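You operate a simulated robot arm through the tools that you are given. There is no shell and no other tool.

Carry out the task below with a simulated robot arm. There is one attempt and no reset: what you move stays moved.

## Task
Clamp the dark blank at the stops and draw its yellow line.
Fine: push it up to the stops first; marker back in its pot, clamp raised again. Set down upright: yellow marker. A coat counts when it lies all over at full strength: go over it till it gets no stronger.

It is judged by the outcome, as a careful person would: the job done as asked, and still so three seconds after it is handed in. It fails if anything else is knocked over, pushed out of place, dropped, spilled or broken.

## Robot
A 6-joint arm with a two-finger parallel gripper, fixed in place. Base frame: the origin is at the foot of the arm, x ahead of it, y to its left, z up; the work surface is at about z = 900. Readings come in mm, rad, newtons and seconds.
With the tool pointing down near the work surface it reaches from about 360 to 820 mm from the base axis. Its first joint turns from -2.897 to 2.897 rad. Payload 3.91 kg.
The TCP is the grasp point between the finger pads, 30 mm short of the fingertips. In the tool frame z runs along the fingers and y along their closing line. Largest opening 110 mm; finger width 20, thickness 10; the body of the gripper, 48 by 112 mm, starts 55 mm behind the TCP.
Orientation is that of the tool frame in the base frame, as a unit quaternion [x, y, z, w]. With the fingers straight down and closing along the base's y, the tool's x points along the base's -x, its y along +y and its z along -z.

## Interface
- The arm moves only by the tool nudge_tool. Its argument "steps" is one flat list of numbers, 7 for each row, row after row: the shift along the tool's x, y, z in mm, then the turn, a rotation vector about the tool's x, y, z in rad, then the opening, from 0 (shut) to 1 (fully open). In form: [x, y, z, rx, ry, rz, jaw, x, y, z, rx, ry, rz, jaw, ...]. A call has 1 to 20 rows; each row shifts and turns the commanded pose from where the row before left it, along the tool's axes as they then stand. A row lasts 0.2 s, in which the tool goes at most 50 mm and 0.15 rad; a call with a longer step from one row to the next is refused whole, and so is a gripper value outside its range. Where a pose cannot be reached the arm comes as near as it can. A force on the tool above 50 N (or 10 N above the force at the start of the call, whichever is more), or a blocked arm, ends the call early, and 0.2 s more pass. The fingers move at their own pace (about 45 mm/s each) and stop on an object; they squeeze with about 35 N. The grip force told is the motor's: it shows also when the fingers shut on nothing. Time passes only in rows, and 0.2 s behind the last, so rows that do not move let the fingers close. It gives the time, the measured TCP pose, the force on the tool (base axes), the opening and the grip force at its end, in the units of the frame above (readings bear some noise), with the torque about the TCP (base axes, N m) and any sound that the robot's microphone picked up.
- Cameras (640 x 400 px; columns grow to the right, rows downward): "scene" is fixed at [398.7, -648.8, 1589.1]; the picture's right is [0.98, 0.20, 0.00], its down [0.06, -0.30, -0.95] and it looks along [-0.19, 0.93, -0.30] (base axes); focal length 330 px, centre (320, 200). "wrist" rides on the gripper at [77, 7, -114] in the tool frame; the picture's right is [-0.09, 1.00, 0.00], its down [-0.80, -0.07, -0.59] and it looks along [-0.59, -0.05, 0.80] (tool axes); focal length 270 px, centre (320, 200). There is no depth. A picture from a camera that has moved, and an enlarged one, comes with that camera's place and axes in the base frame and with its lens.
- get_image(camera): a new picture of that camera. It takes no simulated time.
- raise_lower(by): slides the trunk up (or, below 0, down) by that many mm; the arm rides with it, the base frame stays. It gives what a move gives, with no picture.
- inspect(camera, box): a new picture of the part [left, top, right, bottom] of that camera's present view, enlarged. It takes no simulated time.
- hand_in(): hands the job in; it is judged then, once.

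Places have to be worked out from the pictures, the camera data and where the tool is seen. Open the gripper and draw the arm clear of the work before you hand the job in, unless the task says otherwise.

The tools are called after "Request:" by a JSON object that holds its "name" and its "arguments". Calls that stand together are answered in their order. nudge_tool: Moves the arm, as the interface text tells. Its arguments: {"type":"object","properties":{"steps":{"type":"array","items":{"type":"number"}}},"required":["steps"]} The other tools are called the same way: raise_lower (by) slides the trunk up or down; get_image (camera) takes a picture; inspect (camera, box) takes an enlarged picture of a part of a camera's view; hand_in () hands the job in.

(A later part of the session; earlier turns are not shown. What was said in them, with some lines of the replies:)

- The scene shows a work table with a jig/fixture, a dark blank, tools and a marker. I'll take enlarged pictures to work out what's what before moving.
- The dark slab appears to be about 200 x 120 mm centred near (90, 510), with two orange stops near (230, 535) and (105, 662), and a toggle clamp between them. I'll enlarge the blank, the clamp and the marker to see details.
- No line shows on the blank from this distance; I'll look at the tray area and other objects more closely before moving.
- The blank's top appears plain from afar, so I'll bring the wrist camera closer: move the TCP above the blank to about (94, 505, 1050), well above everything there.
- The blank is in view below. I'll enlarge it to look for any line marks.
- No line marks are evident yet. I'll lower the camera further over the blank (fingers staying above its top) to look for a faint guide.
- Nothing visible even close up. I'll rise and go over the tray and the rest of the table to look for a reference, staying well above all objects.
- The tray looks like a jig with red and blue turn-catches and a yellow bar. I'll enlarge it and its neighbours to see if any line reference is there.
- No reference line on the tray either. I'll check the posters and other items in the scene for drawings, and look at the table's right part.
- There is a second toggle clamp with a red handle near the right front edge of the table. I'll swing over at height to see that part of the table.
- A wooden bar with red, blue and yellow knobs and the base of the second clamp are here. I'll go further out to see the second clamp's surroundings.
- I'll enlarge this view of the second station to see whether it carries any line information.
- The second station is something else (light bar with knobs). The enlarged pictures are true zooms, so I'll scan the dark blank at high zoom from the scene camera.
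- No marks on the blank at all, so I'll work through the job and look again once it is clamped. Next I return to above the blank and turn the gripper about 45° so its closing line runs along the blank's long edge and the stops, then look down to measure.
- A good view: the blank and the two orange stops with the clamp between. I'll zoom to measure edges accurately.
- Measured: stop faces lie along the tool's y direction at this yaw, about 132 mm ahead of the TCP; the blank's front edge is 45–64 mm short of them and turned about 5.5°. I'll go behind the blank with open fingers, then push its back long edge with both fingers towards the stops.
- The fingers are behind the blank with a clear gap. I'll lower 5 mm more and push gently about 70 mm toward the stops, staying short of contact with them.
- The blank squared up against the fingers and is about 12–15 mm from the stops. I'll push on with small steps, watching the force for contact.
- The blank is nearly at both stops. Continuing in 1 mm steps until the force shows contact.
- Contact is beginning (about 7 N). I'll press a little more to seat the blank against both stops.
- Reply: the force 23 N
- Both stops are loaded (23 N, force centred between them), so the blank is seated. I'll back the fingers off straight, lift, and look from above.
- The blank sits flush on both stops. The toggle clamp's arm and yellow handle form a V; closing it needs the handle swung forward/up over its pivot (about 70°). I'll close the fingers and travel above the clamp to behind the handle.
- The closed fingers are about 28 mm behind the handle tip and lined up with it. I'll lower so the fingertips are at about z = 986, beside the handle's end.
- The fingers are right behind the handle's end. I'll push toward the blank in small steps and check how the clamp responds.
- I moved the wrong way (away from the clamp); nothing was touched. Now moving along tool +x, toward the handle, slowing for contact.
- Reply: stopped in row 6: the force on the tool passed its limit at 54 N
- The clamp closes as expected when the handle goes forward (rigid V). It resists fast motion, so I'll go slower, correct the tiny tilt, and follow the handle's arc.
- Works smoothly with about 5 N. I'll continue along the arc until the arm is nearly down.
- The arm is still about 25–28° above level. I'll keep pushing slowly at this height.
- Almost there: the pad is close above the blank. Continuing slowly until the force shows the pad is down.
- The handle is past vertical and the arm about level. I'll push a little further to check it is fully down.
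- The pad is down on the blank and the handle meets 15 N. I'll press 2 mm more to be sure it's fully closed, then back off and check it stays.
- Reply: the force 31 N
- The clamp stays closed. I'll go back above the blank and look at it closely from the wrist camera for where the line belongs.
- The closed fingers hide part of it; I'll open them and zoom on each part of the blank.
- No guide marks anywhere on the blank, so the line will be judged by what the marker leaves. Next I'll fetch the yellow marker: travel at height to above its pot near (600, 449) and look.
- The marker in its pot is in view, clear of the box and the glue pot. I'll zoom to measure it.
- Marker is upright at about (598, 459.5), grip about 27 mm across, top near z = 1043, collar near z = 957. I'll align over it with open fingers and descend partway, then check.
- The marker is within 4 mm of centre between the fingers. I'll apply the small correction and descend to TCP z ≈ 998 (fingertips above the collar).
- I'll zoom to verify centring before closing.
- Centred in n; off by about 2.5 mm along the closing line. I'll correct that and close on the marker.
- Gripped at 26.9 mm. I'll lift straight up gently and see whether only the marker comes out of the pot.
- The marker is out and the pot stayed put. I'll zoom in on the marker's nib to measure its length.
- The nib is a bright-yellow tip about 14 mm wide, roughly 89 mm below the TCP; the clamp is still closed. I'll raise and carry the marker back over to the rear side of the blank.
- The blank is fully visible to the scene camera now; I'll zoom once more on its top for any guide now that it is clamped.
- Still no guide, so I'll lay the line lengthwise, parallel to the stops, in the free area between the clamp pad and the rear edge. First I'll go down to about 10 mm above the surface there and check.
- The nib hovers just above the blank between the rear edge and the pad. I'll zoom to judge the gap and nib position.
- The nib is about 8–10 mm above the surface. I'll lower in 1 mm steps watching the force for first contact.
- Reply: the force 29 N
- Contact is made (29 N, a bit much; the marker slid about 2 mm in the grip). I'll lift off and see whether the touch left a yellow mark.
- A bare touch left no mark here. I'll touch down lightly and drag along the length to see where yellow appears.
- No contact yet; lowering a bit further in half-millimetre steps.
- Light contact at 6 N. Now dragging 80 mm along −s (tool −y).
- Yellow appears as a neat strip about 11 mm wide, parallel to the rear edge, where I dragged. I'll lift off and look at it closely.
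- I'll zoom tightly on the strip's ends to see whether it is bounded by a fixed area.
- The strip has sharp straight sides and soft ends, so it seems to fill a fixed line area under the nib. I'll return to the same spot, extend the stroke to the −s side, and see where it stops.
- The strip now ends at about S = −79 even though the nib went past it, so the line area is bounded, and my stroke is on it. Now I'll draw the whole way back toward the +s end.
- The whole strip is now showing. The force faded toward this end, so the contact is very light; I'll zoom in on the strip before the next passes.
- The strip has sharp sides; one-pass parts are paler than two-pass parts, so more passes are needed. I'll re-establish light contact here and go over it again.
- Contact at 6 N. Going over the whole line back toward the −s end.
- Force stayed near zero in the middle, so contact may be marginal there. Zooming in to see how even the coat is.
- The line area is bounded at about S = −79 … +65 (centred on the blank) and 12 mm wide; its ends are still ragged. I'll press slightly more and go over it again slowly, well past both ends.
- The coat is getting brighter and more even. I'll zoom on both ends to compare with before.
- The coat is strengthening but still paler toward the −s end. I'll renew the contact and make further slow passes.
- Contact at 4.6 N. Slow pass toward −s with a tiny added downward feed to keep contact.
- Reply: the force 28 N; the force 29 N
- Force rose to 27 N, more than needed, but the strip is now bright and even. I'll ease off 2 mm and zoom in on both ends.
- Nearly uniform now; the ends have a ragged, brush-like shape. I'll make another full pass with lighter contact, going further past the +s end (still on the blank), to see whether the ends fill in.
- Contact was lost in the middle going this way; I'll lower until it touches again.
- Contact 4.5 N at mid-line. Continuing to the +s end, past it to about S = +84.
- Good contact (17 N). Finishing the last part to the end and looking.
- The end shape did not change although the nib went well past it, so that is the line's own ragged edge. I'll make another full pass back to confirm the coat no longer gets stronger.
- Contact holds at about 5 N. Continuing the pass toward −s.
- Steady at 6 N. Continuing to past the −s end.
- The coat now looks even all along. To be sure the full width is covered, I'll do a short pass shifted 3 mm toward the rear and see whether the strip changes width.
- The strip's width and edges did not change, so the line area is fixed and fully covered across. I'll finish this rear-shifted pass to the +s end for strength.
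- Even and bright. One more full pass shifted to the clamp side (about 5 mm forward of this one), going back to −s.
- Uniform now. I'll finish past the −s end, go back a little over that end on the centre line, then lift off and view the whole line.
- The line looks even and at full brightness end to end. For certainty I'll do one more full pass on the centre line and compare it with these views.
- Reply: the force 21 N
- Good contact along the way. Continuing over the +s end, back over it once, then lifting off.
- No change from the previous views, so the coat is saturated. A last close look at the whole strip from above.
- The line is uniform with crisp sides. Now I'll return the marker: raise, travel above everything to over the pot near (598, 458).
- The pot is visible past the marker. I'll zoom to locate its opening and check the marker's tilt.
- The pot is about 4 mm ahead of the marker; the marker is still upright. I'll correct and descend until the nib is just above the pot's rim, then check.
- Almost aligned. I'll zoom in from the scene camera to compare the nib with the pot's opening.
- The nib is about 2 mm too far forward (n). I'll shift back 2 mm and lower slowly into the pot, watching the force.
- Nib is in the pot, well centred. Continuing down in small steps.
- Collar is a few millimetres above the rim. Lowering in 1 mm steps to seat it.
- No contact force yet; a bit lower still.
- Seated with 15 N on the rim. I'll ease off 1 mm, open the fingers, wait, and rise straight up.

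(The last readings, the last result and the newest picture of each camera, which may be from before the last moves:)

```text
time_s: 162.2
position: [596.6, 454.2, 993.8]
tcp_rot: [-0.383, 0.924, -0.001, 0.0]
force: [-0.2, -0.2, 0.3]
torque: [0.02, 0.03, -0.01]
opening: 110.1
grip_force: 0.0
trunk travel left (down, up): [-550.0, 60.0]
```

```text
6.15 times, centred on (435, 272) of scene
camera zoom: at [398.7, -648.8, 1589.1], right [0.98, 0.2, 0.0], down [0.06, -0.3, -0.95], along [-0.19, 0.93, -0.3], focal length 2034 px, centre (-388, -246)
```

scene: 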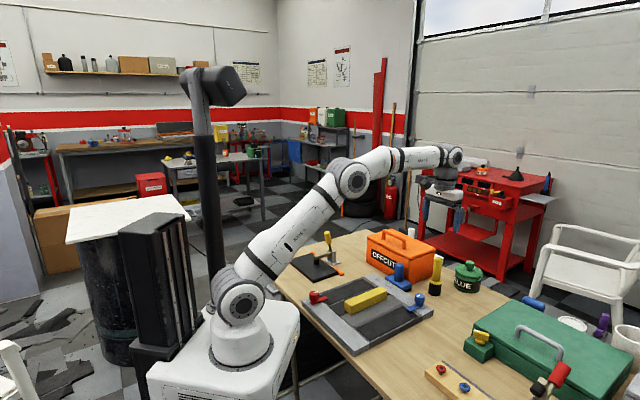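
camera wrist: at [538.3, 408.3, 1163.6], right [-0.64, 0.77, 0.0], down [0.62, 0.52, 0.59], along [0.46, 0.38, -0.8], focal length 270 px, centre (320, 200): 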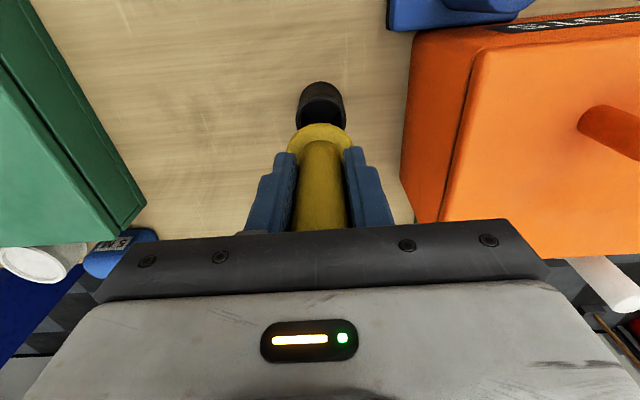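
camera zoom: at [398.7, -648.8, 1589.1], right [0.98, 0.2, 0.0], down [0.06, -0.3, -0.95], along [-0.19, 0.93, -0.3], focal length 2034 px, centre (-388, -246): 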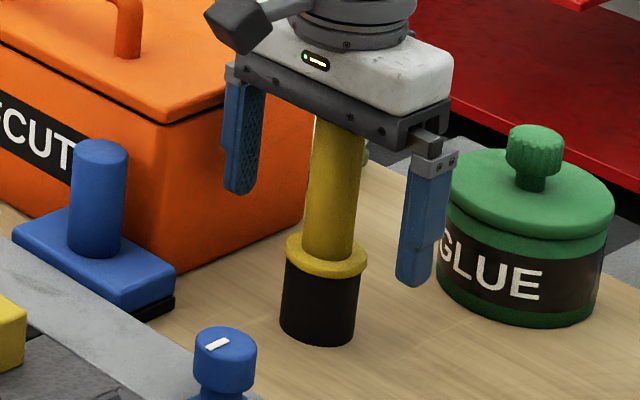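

The marker stands seated in its pot and is released. Rising straight up clear of it.

Request:
{"name": "nudge_tool", "arguments": {"steps": [0, 0, -15, 0, 0, 0, 1, 0, 0, -35, 0, 0, 0, 1, 0, 0, -45, 0, 0, 0, 1, 0, 0, -45, 0, 0, 0, 1, 0, 0, -45, 0, 0, 0, 1]}}

Request:
{"name": "inspect", "arguments": {"camera": "scene", "box": [405, 240, 465, 305]}}

Request:
{"name": "inspect", "arguments": {"camera": "scene", "box": [280, 220, 370, 285]}}

```text
time_s: 163.4
position: [597.2, 456.9, 1176.4]
tcp_rot: [-0.383, 0.924, -0.001, -0.001]
force: [-0.2, 1.1, 0.3]
torque: [0.03, -0.01, 0.0]
opening: 109.9
grip_force: 0.0
trunk travel left (down, up): [-550.0, 60.0]
```

```text
6.15 times, centred on (435, 272) of scene
camera zoom: at [398.7, -648.8, 1589.1], right [0.98, 0.2, 0.0], down [0.06, -0.3, -0.95], along [-0.19, 0.93, -0.3], focal length 2034 px, centre (-388, -246)
```

zoom: 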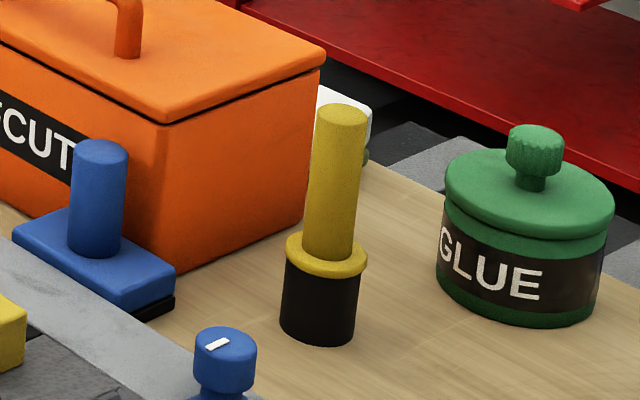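

```text
6.15 times, centred on (325, 252) of scene
camera zoom: at [398.7, -648.8, 1589.1], right [0.98, 0.2, 0.0], down [0.06, -0.3, -0.95], along [-0.19, 0.93, -0.3], focal length 2034 px, centre (289, -123)
```

zoom: 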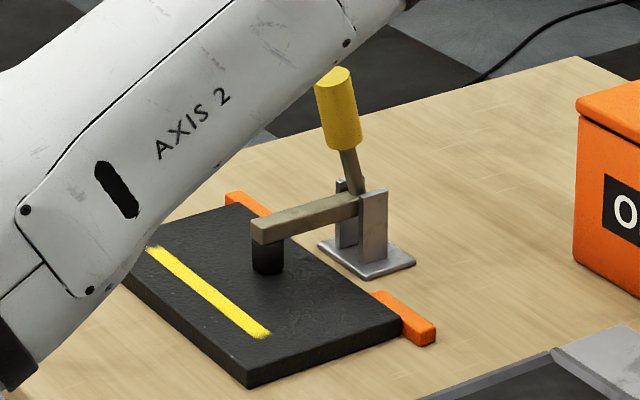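

The marker is back and upright in its pot, and the line looks fine. Now I'll raise the clamp: close the fingers and go to in front of the yellow handle (between handle and arm side), above the clamp arm.

Request:
{"name": "nudge_tool", "arguments": {"steps": [21.4, 36.5, 0, 0, 0, 0, 0, 21.4, 36.5, 0, 0, 0, 0, 0, 21.4, 36.5, 0, 0, 0, 0, 0, 21.4, 36.5, 0, 0, 0, 0, 0, 21.4, 36.5, 0, 0, 0, 0, 0, 21.4, 36.5, 0, 0, 0, 0, 0, 21.4, 36.5, 0, 0, 0, 0, 0, 21.4, 36.5, 0, 0, 0, 0, 0, 21.4, 36.5, 0, 0, 0, 0, 0, 21.4, 36.5, 0, 0, 0, 0, 0, 21.4, 36.5, 0, 0, 0, 0, 0, 0, 0, 0, 0, 0, 0, 0]}}

Request:
{"name": "get_image", "arguments": {"camera": "wrist"}}

Request:
{"name": "inspect", "arguments": {"camera": "scene", "box": [280, 180, 380, 280]}}

```text
time_s: 166.0
position: [147.5, 574.4, 1178.7]
tcp_rot: [-0.382, 0.924, -0.001, -0.001]
force: [0.0, 0.6, 0.3]
torque: [-0.01, 0.0, -0.03]
opening: 0.1
grip_force: 35.0
trunk travel left (down, up): [-550.0, 60.0]
```

```text
taken
camera wrist: at [87.2, 524.8, 1292.4], right [-0.64, 0.77, 0.0], down [0.62, 0.52, 0.59], along [0.46, 0.38, -0.8], focal length 270 px, centre (320, 200)
```

wrist: 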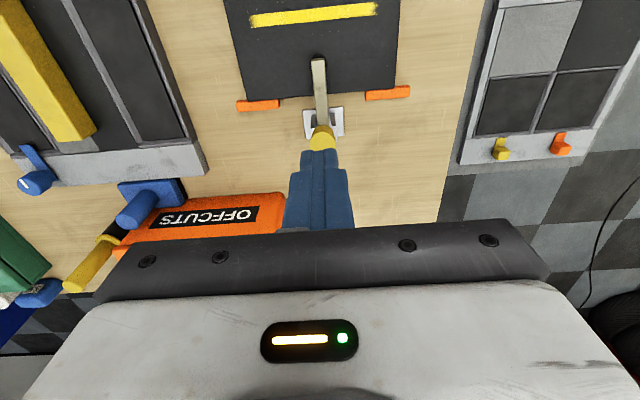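

```text
4.00 times, centred on (330, 230) of scene
camera zoom: at [398.7, -648.8, 1589.1], right [0.98, 0.2, 0.0], down [0.06, -0.3, -0.95], along [-0.19, 0.93, -0.3], focal length 1322 px, centre (280, 80)
```

zoom: 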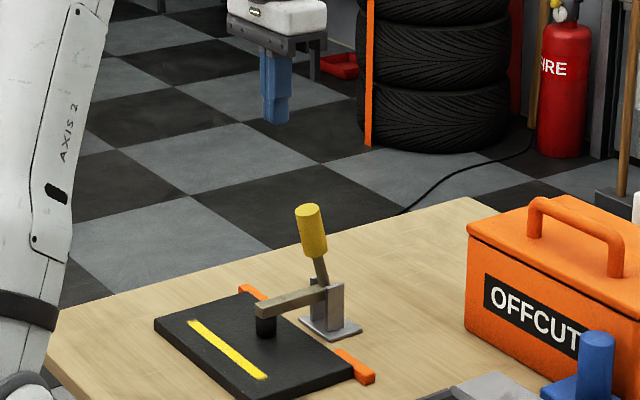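

The fingers are in front of the handle with a small gap. I'll back off 6 mm more for clearance and lower to fingertip height of about z = 1005.

Request:
{"name": "nudge_tool", "arguments": {"steps": [6, 0, 0, 0, 0, 0, 0, 0, 0, 40, 0, 0, 0, 0, 0, 0, 40, 0, 0, 0, 0, 0, 0, 40, 0, 0, 0, 0, 0, 0, 22, 0, 0, 0, 0]}}

Request:
{"name": "get_image", "arguments": {"camera": "wrist"}}

Request:
{"name": "inspect", "arguments": {"camera": "scene", "box": [290, 205, 370, 275]}}

```text
time_s: 167.2
position: [142.0, 568.1, 1035.7]
tcp_rot: [-0.383, 0.924, -0.001, -0.001]
force: [-0.4, -0.6, -0.5]
torque: [0.01, 0.03, -0.01]
opening: 0.1
grip_force: 34.6
trunk travel left (down, up): [-550.0, 60.0]
```

```text
taken
camera wrist: at [80.4, 519.8, 1151.3], right [-0.64, 0.77, 0.0], down [0.62, 0.52, 0.59], along [0.46, 0.38, -0.8], focal length 270 px, centre (320, 200)
```

wrist: 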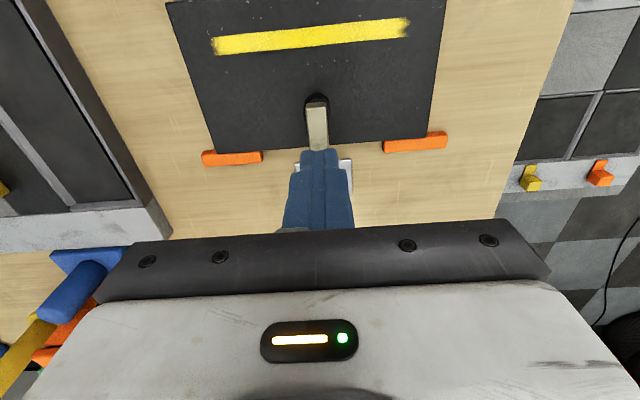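

```text
5.71 times, centred on (330, 240) of scene
camera zoom: at [398.7, -648.8, 1589.1], right [0.98, 0.2, 0.0], down [0.06, -0.3, -0.95], along [-0.19, 0.93, -0.3], focal length 1889 px, centre (263, -29)
```

zoom: 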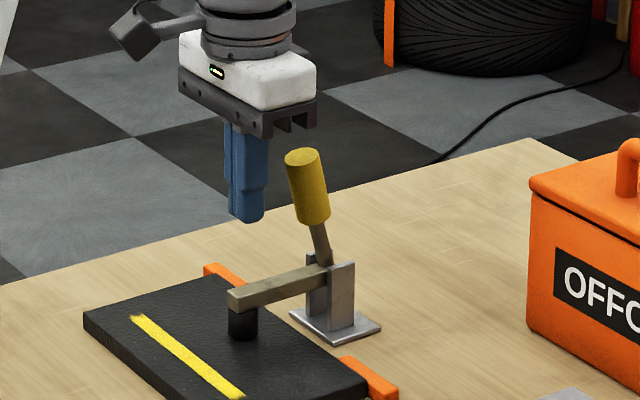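

The fingers stand in front of the handle, clear of the arm. Now pushing toward +n (tool −x): quickly through the gap, then slowly.

Request:
{"name": "nudge_tool", "arguments": {"steps": [-6, 0, 0, 0, 0, 0, 0, -6, 0, 0, 0, 0, 0, 0, -5, 0, 0, 0, 0, 0, 0, -2.5, 0, 0, 0, 0, 0, 0, -2.5, 0, 0, 0, 0, 0, 0, -2.5, 0, 0, 0, 0, 0, 0, -2.5, 0, 0, 0, 0, 0, 0, -2.5, 0, 0, 0, 0, 0, 0]}}

Request:
{"name": "inspect", "arguments": {"camera": "scene", "box": [290, 205, 370, 275]}}

```text
time_s: 169.0
position: [163.1, 589.1, 1036.7]
tcp_rot: [-0.383, 0.924, -0.001, 0.0]
force: [-0.4, -1.5, -0.4]
torque: [0.01, 0.01, -0.01]
opening: 0.0
grip_force: 35.3
trunk travel left (down, up): [-550.0, 60.0]
```

```text
5.71 times, centred on (330, 240) of scene
camera zoom: at [398.7, -648.8, 1589.1], right [0.98, 0.2, 0.0], down [0.06, -0.3, -0.95], along [-0.19, 0.93, -0.3], focal length 1889 px, centre (263, -29)
```

zoom: 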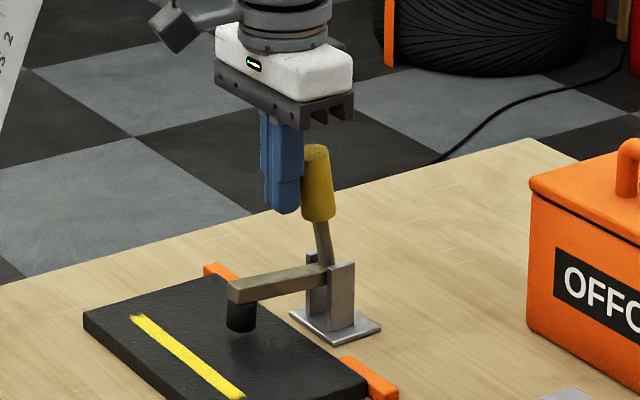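

The clamp starts to lift easily. Continuing slowly.

Request:
{"name": "nudge_tool", "arguments": {"steps": [-3, 0, 0, 0, 0, 0, 0, -3, 0, 0, 0, 0, 0, 0, -3, 0, 0, 0, 0, 0, 0, -3, 0, 0, 0, 0, 0, 0, -3, 0, 0, 0, 0, 0, 0, -3, 0, 0, 0, 0, 0, 0, -3, 0, 0, 0, 0, 0, 0, -3, 0, 0, 0, 0, 0, 0, -3, 0, 0, 0, 0, 0, 0, -3, 0, 0, 0, 0, 0, 0]}}

Request:
{"name": "inspect", "arguments": {"camera": "scene", "box": [290, 205, 370, 275]}}

```text
time_s: 171.2
position: [183.9, 610.5, 1036.1]
tcp_rot: [-0.383, 0.924, -0.001, 0.0]
force: [-1.7, -0.7, 1.1]
torque: [-0.05, 0.02, 0.01]
opening: 0.1
grip_force: 34.4
trunk travel left (down, up): [-550.0, 60.0]
```

```text
5.71 times, centred on (330, 240) of scene
camera zoom: at [398.7, -648.8, 1589.1], right [0.98, 0.2, 0.0], down [0.06, -0.3, -0.95], along [-0.19, 0.93, -0.3], focal length 1889 px, centre (263, -29)
```

zoom: 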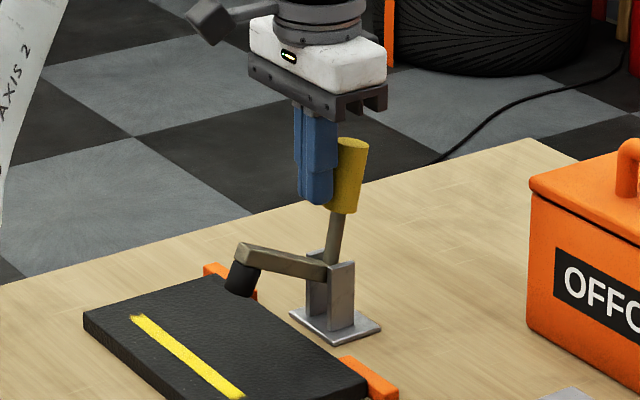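

Lifting nicely with low force. Continuing.

Request:
{"name": "nudge_tool", "arguments": {"steps": [-3, 0, 0, 0, 0, 0, 0, -3, 0, 0, 0, 0, 0, 0, -3, 0, 0, 0, 0, 0, 0, -3, 0, 0, 0, 0, 0, 0, -3, 0, 0, 0, 0, 0, 0, -3, 0, 0, 0, 0, 0, 0, -3, 0, 0, 0, 0, 0, 0, -3, 0, 0, 0, 0, 0, 0, -3, 0, 0, 0, 0, 0, 0, -3, 0, 0, 0, 0, 0, 0]}}

Request:
{"name": "inspect", "arguments": {"camera": "scene", "box": [290, 205, 370, 275]}}

```text
time_s: 173.4
position: [205.4, 632.4, 1036.3]
tcp_rot: [-0.383, 0.924, -0.001, 0.001]
force: [0.1, -1.1, -0.3]
torque: [-0.02, 0.0, 0.02]
opening: 0.1
grip_force: 34.8
trunk travel left (down, up): [-550.0, 60.0]
```

```text
5.71 times, centred on (330, 240) of scene
camera zoom: at [398.7, -648.8, 1589.1], right [0.98, 0.2, 0.0], down [0.06, -0.3, -0.95], along [-0.19, 0.93, -0.3], focal length 1889 px, centre (263, -29)
```

zoom: 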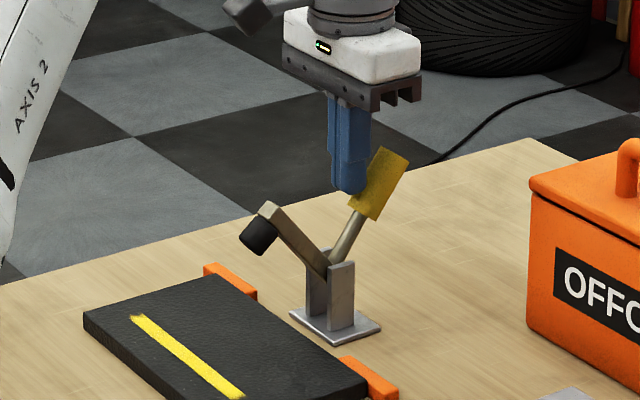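

Continuing toward the fully raised position.

Request:
{"name": "nudge_tool", "arguments": {"steps": [-3, 0, 0, 0, 0, 0, 0, -3, 0, 0, 0, 0, 0, 0, -3, 0, 0, 0, 0, 0, 0, -3, 0, 0, 0, 0, 0, 0, -3, 0, 0, 0, 0, 0, 0, -3, 0, 0, 0, 0, 0, 0, -3, 0, 0, 0, 0, 0, 0, -3, 0, 0, 0, 0, 0, 0]}}

Request:
{"name": "inspect", "arguments": {"camera": "scene", "box": [290, 205, 370, 275]}}

```text
time_s: 175.2
position: [222.4, 649.8, 1036.1]
tcp_rot: [-0.383, 0.924, 0.0, 0.001]
force: [0.1, -0.1, 0.6]
torque: [0.01, 0.03, -0.03]
opening: 0.1
grip_force: 35.1
trunk travel left (down, up): [-550.0, 60.0]
```

```text
5.71 times, centred on (330, 240) of scene
camera zoom: at [398.7, -648.8, 1589.1], right [0.98, 0.2, 0.0], down [0.06, -0.3, -0.95], along [-0.19, 0.93, -0.3], focal length 1889 px, centre (263, -29)
```

zoom: 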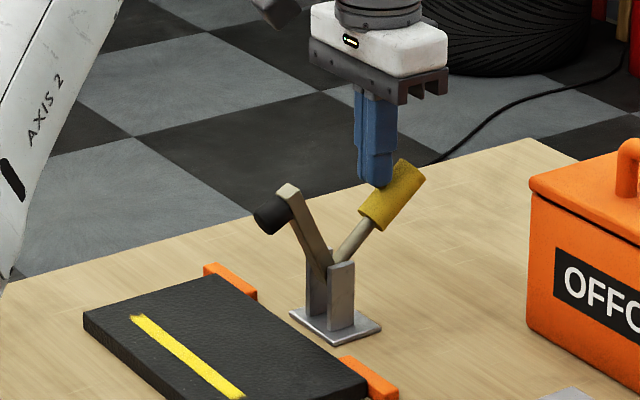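

Close to the original raised pose. A few more small steps, then compare with the initial picture.

Request:
{"name": "nudge_tool", "arguments": {"steps": [-3, 0, 0.5, 0, 0, 0, 0, -3, 0, 0.5, 0, 0, 0, 0, -3, 0, 0.5, 0, 0, 0, 0]}}

Request:
{"name": "inspect", "arguments": {"camera": "scene", "box": [310, 225, 360, 275]}}

```text
time_s: 176.0
position: [229.9, 654.7, 1034.8]
tcp_rot: [-0.383, 0.924, -0.001, 0.0]
force: [-0.9, -0.3, 0.2]
torque: [0.0, -0.01, -0.03]
opening: 0.1
grip_force: 34.5
trunk travel left (down, up): [-550.0, 60.0]
```

```text
8.00 times, centred on (335, 250) of scene
camera zoom: at [398.7, -648.8, 1589.1], right [0.98, 0.2, 0.0], down [0.06, -0.3, -0.95], along [-0.19, 0.93, -0.3], focal length 2644 px, centre (200, -200)
```

zoom: 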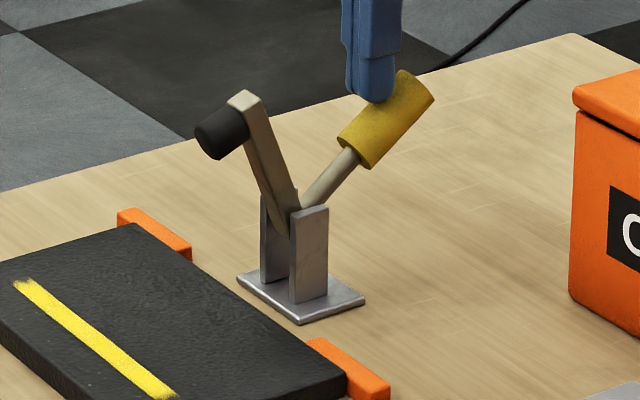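

Practically the same pose as at the start. A final small push to make sure it's at its rest, then I'll back away.

Request:
{"name": "nudge_tool", "arguments": {"steps": [-2, 0, 0.5, 0, 0, 0, 0, -2, 0, 0.5, 0, 0, 0, 0]}}

Request:
{"name": "inspect", "arguments": {"camera": "scene", "box": [310, 225, 360, 275]}}

```text
time_s: 176.6
position: [230.5, 658.6, 1034.4]
tcp_rot: [-0.383, 0.924, 0.0, 0.0]
force: [-2.5, -3.0, 0.9]
torque: [-0.03, 0.06, -0.02]
opening: 0.0
grip_force: 35.1
trunk travel left (down, up): [-550.0, 60.0]
```

```text
8.00 times, centred on (335, 250) of scene
camera zoom: at [398.7, -648.8, 1589.1], right [0.98, 0.2, 0.0], down [0.06, -0.3, -0.95], along [-0.19, 0.93, -0.3], focal length 2644 px, centre (200, -200)
```

zoom: 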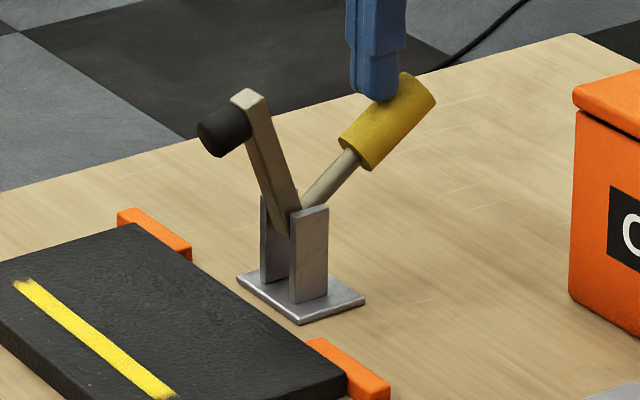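

Now identical to the starting pose. I'll ease back slightly and lift straight out.

Request:
{"name": "nudge_tool", "arguments": {"steps": [4, 0, -3, 0, 0, 0, 0, 0, 0, -30, 0, 0, 0, 0, 0, 0, -45, 0, 0, 0, 0, 0, 0, -45, 0, 0, 0, 0, 0, 0, -40, 0, 0, 0, 0]}}

Request:
{"name": "inspect", "arguments": {"camera": "scene", "box": [310, 225, 360, 275]}}

Request:
{"name": "inspect", "arguments": {"camera": "scene", "box": [293, 245, 345, 285]}}

Request:
{"name": "get_image", "arguments": {"camera": "scene"}}

```text
time_s: 177.8
position: [227.9, 655.7, 1196.7]
tcp_rot: [-0.383, 0.924, -0.001, -0.001]
force: [0.0, 0.3, -0.6]
torque: [-0.01, 0.03, 0.02]
opening: 0.1
grip_force: 35.0
trunk travel left (down, up): [-550.0, 60.0]
```

```text
8.00 times, centred on (335, 250) of scene
camera zoom: at [398.7, -648.8, 1589.1], right [0.98, 0.2, 0.0], down [0.06, -0.3, -0.95], along [-0.19, 0.93, -0.3], focal length 2644 px, centre (200, -200)
```

zoom: 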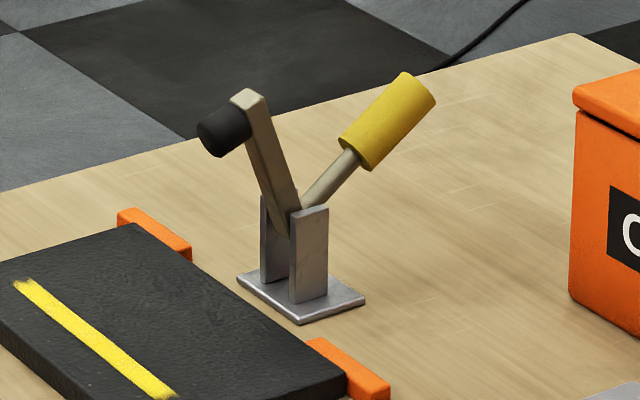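

```text
10.00 times, centred on (319, 265) of scene
camera zoom: at [398.7, -648.8, 1589.1], right [0.98, 0.2, 0.0], down [0.06, -0.3, -0.95], along [-0.19, 0.93, -0.3], focal length 3305 px, centre (330, -450)
```

zoom: 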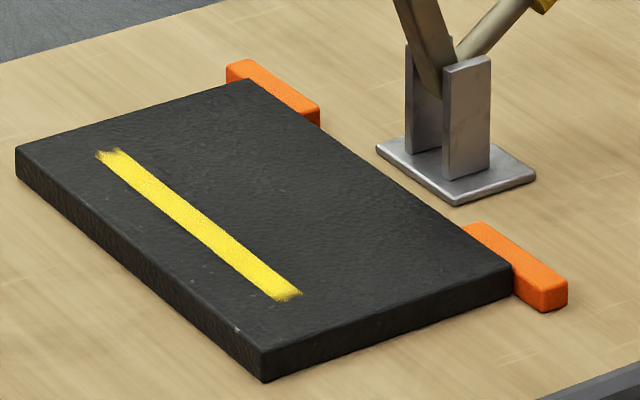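

```text
taken
```

scene: 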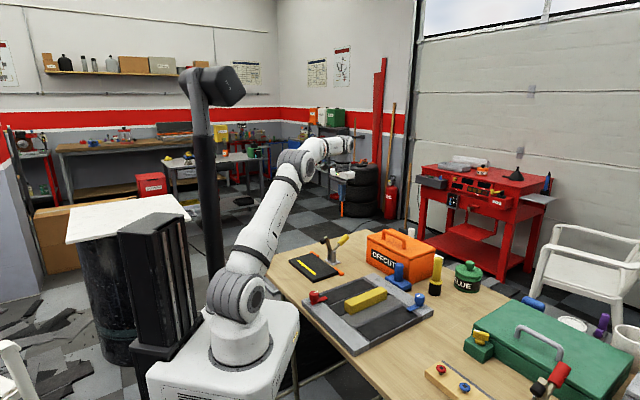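

Clamp is raised and steady, blank still on the stops, and everything else is in place. I'll move the arm back away from the work, opening the gripper, and take a last look from above.

Request:
{"name": "nudge_tool", "arguments": {"steps": [42, 0, -5, 0, 0, 0, 1, 42, 0, -5, 0, 0, 0, 1, 42, 0, -5, 0, 0, 0, 1, 42, 0, -5, 0, 0, 0, 1, 42, 0, -5, 0, 0, 0, 1, 30, 0, -5, 0, 0, 0, 1, 0, 0, 0, 0, 0, 0, 1]}}

Request:
{"name": "get_image", "arguments": {"camera": "wrist"}}

Request:
{"name": "inspect", "arguments": {"camera": "wrist", "box": [230, 70, 410, 220]}}

Request:
{"name": "inspect", "arguments": {"camera": "scene", "box": [405, 240, 465, 305]}}

```text
time_s: 179.4
position: [57.7, 487.7, 1223.6]
tcp_rot: [-0.381, 0.925, -0.005, -0.002]
force: [0.1, 0.2, 0.0]
torque: [-0.02, -0.04, 0.0]
opening: 110.0
grip_force: 0.1
trunk travel left (down, up): [-550.0, 60.0]
```

```text
taken
camera wrist: at [-2.4, 439.1, 1339.5], right [-0.64, 0.77, -0.01], down [0.62, 0.52, 0.59], along [0.46, 0.37, -0.81], focal length 270 px, centre (320, 200)
```

wrist: 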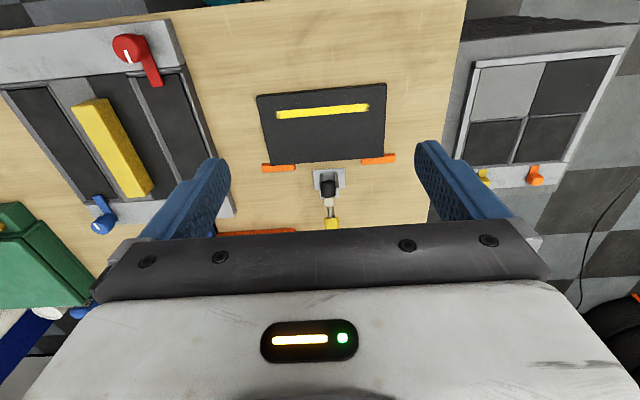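

```text
2.67 times, centred on (320, 145) of wrist
camera zoom: at [-2.4, 439.1, 1339.5], right [-0.64, 0.77, -0.01], down [0.62, 0.52, 0.59], along [0.46, 0.37, -0.81], focal length 721 px, centre (320, 347)
```

zoom: 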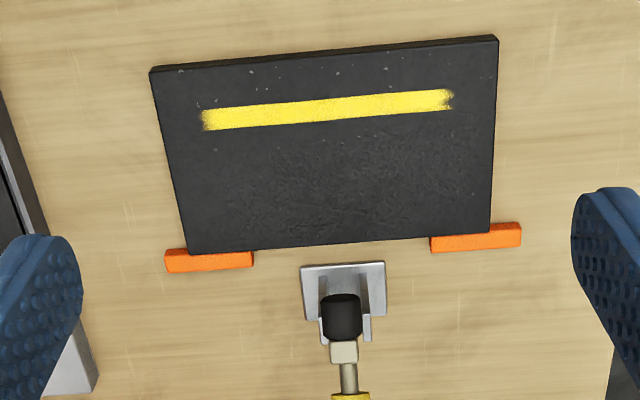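

```text
6.15 times, centred on (435, 272) of scene
camera zoom: at [398.7, -648.8, 1589.1], right [0.98, 0.2, 0.0], down [0.06, -0.3, -0.95], along [-0.19, 0.93, -0.3], focal length 2034 px, centre (-388, -246)
```

zoom: 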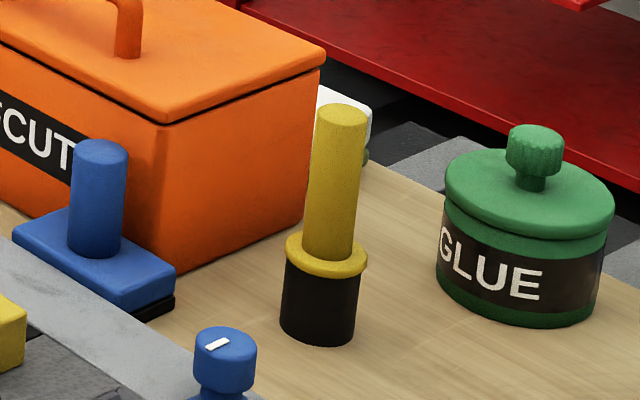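

The blank is flush on both stops, the line is complete, the marker is in its pot and the clamp is open. I'll draw the arm up and back a bit more, then hand in.

Request:
{"name": "nudge_tool", "arguments": {"steps": [30, 0, -25, 0, 0, 0, 1, 30, 0, -25, 0, 0, 0, 1, 0, 0, 0, 0, 0, 0, 1, 0, 0, 0, 0, 0, 0, 1, 0, 0, 0, 0, 0, 0, 1]}}

Request:
{"name": "get_image", "arguments": {"camera": "scene"}}

```text
time_s: 180.6
position: [16.5, 443.7, 1277.3]
tcp_rot: [-0.383, 0.924, -0.002, 0.0]
force: [0.3, 0.8, 0.9]
torque: [-0.03, -0.02, 0.0]
opening: 109.9
grip_force: 0.1
trunk travel left (down, up): [-550.0, 60.0]
```

```text
taken
```

scene: 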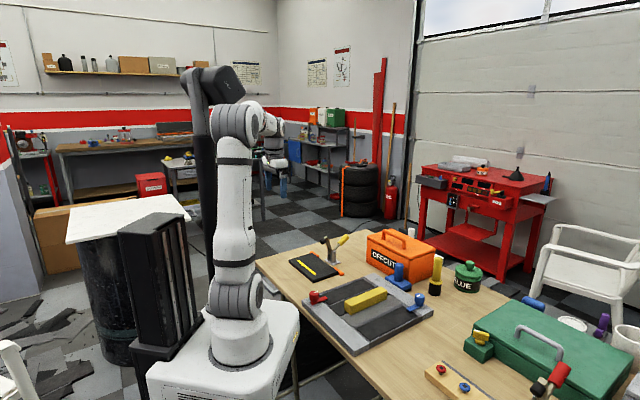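

The final picture shows everything in order: blank at the stops with its yellow line, clamp raised, marker upright in its pot, arm clear and gripper open. I'm handing in the job.

Request:
{"name": "hand_in", "arguments": {}}

```text
The job is handed in.
```

The dark blank was pushed up to both stops and clamped, and its yellow line is drawn. I have handed the job in, but no verdict has come back yet.

- **Line:** There were no guide marks on the blank, so I drew parallel to the stops, in the free area behind the clamp pad. The marker only took within a fixed strip there, about 144 by 12 mm. I went over it until another full pass made no visible difference. The two ends stayed slightly ragged even with the nib well past them, so I take that to be the strip's own shape.
- **Marker:** It is back upright in its pot, with the collar seated on the rim.
- **Clamp:** It is raised again, in the same pose as at the start. The blank is still flush on both stops.
- **Everything else:** The final pictures show nothing else moved or knocked over. The gripper is open and the arm is clear of the work.
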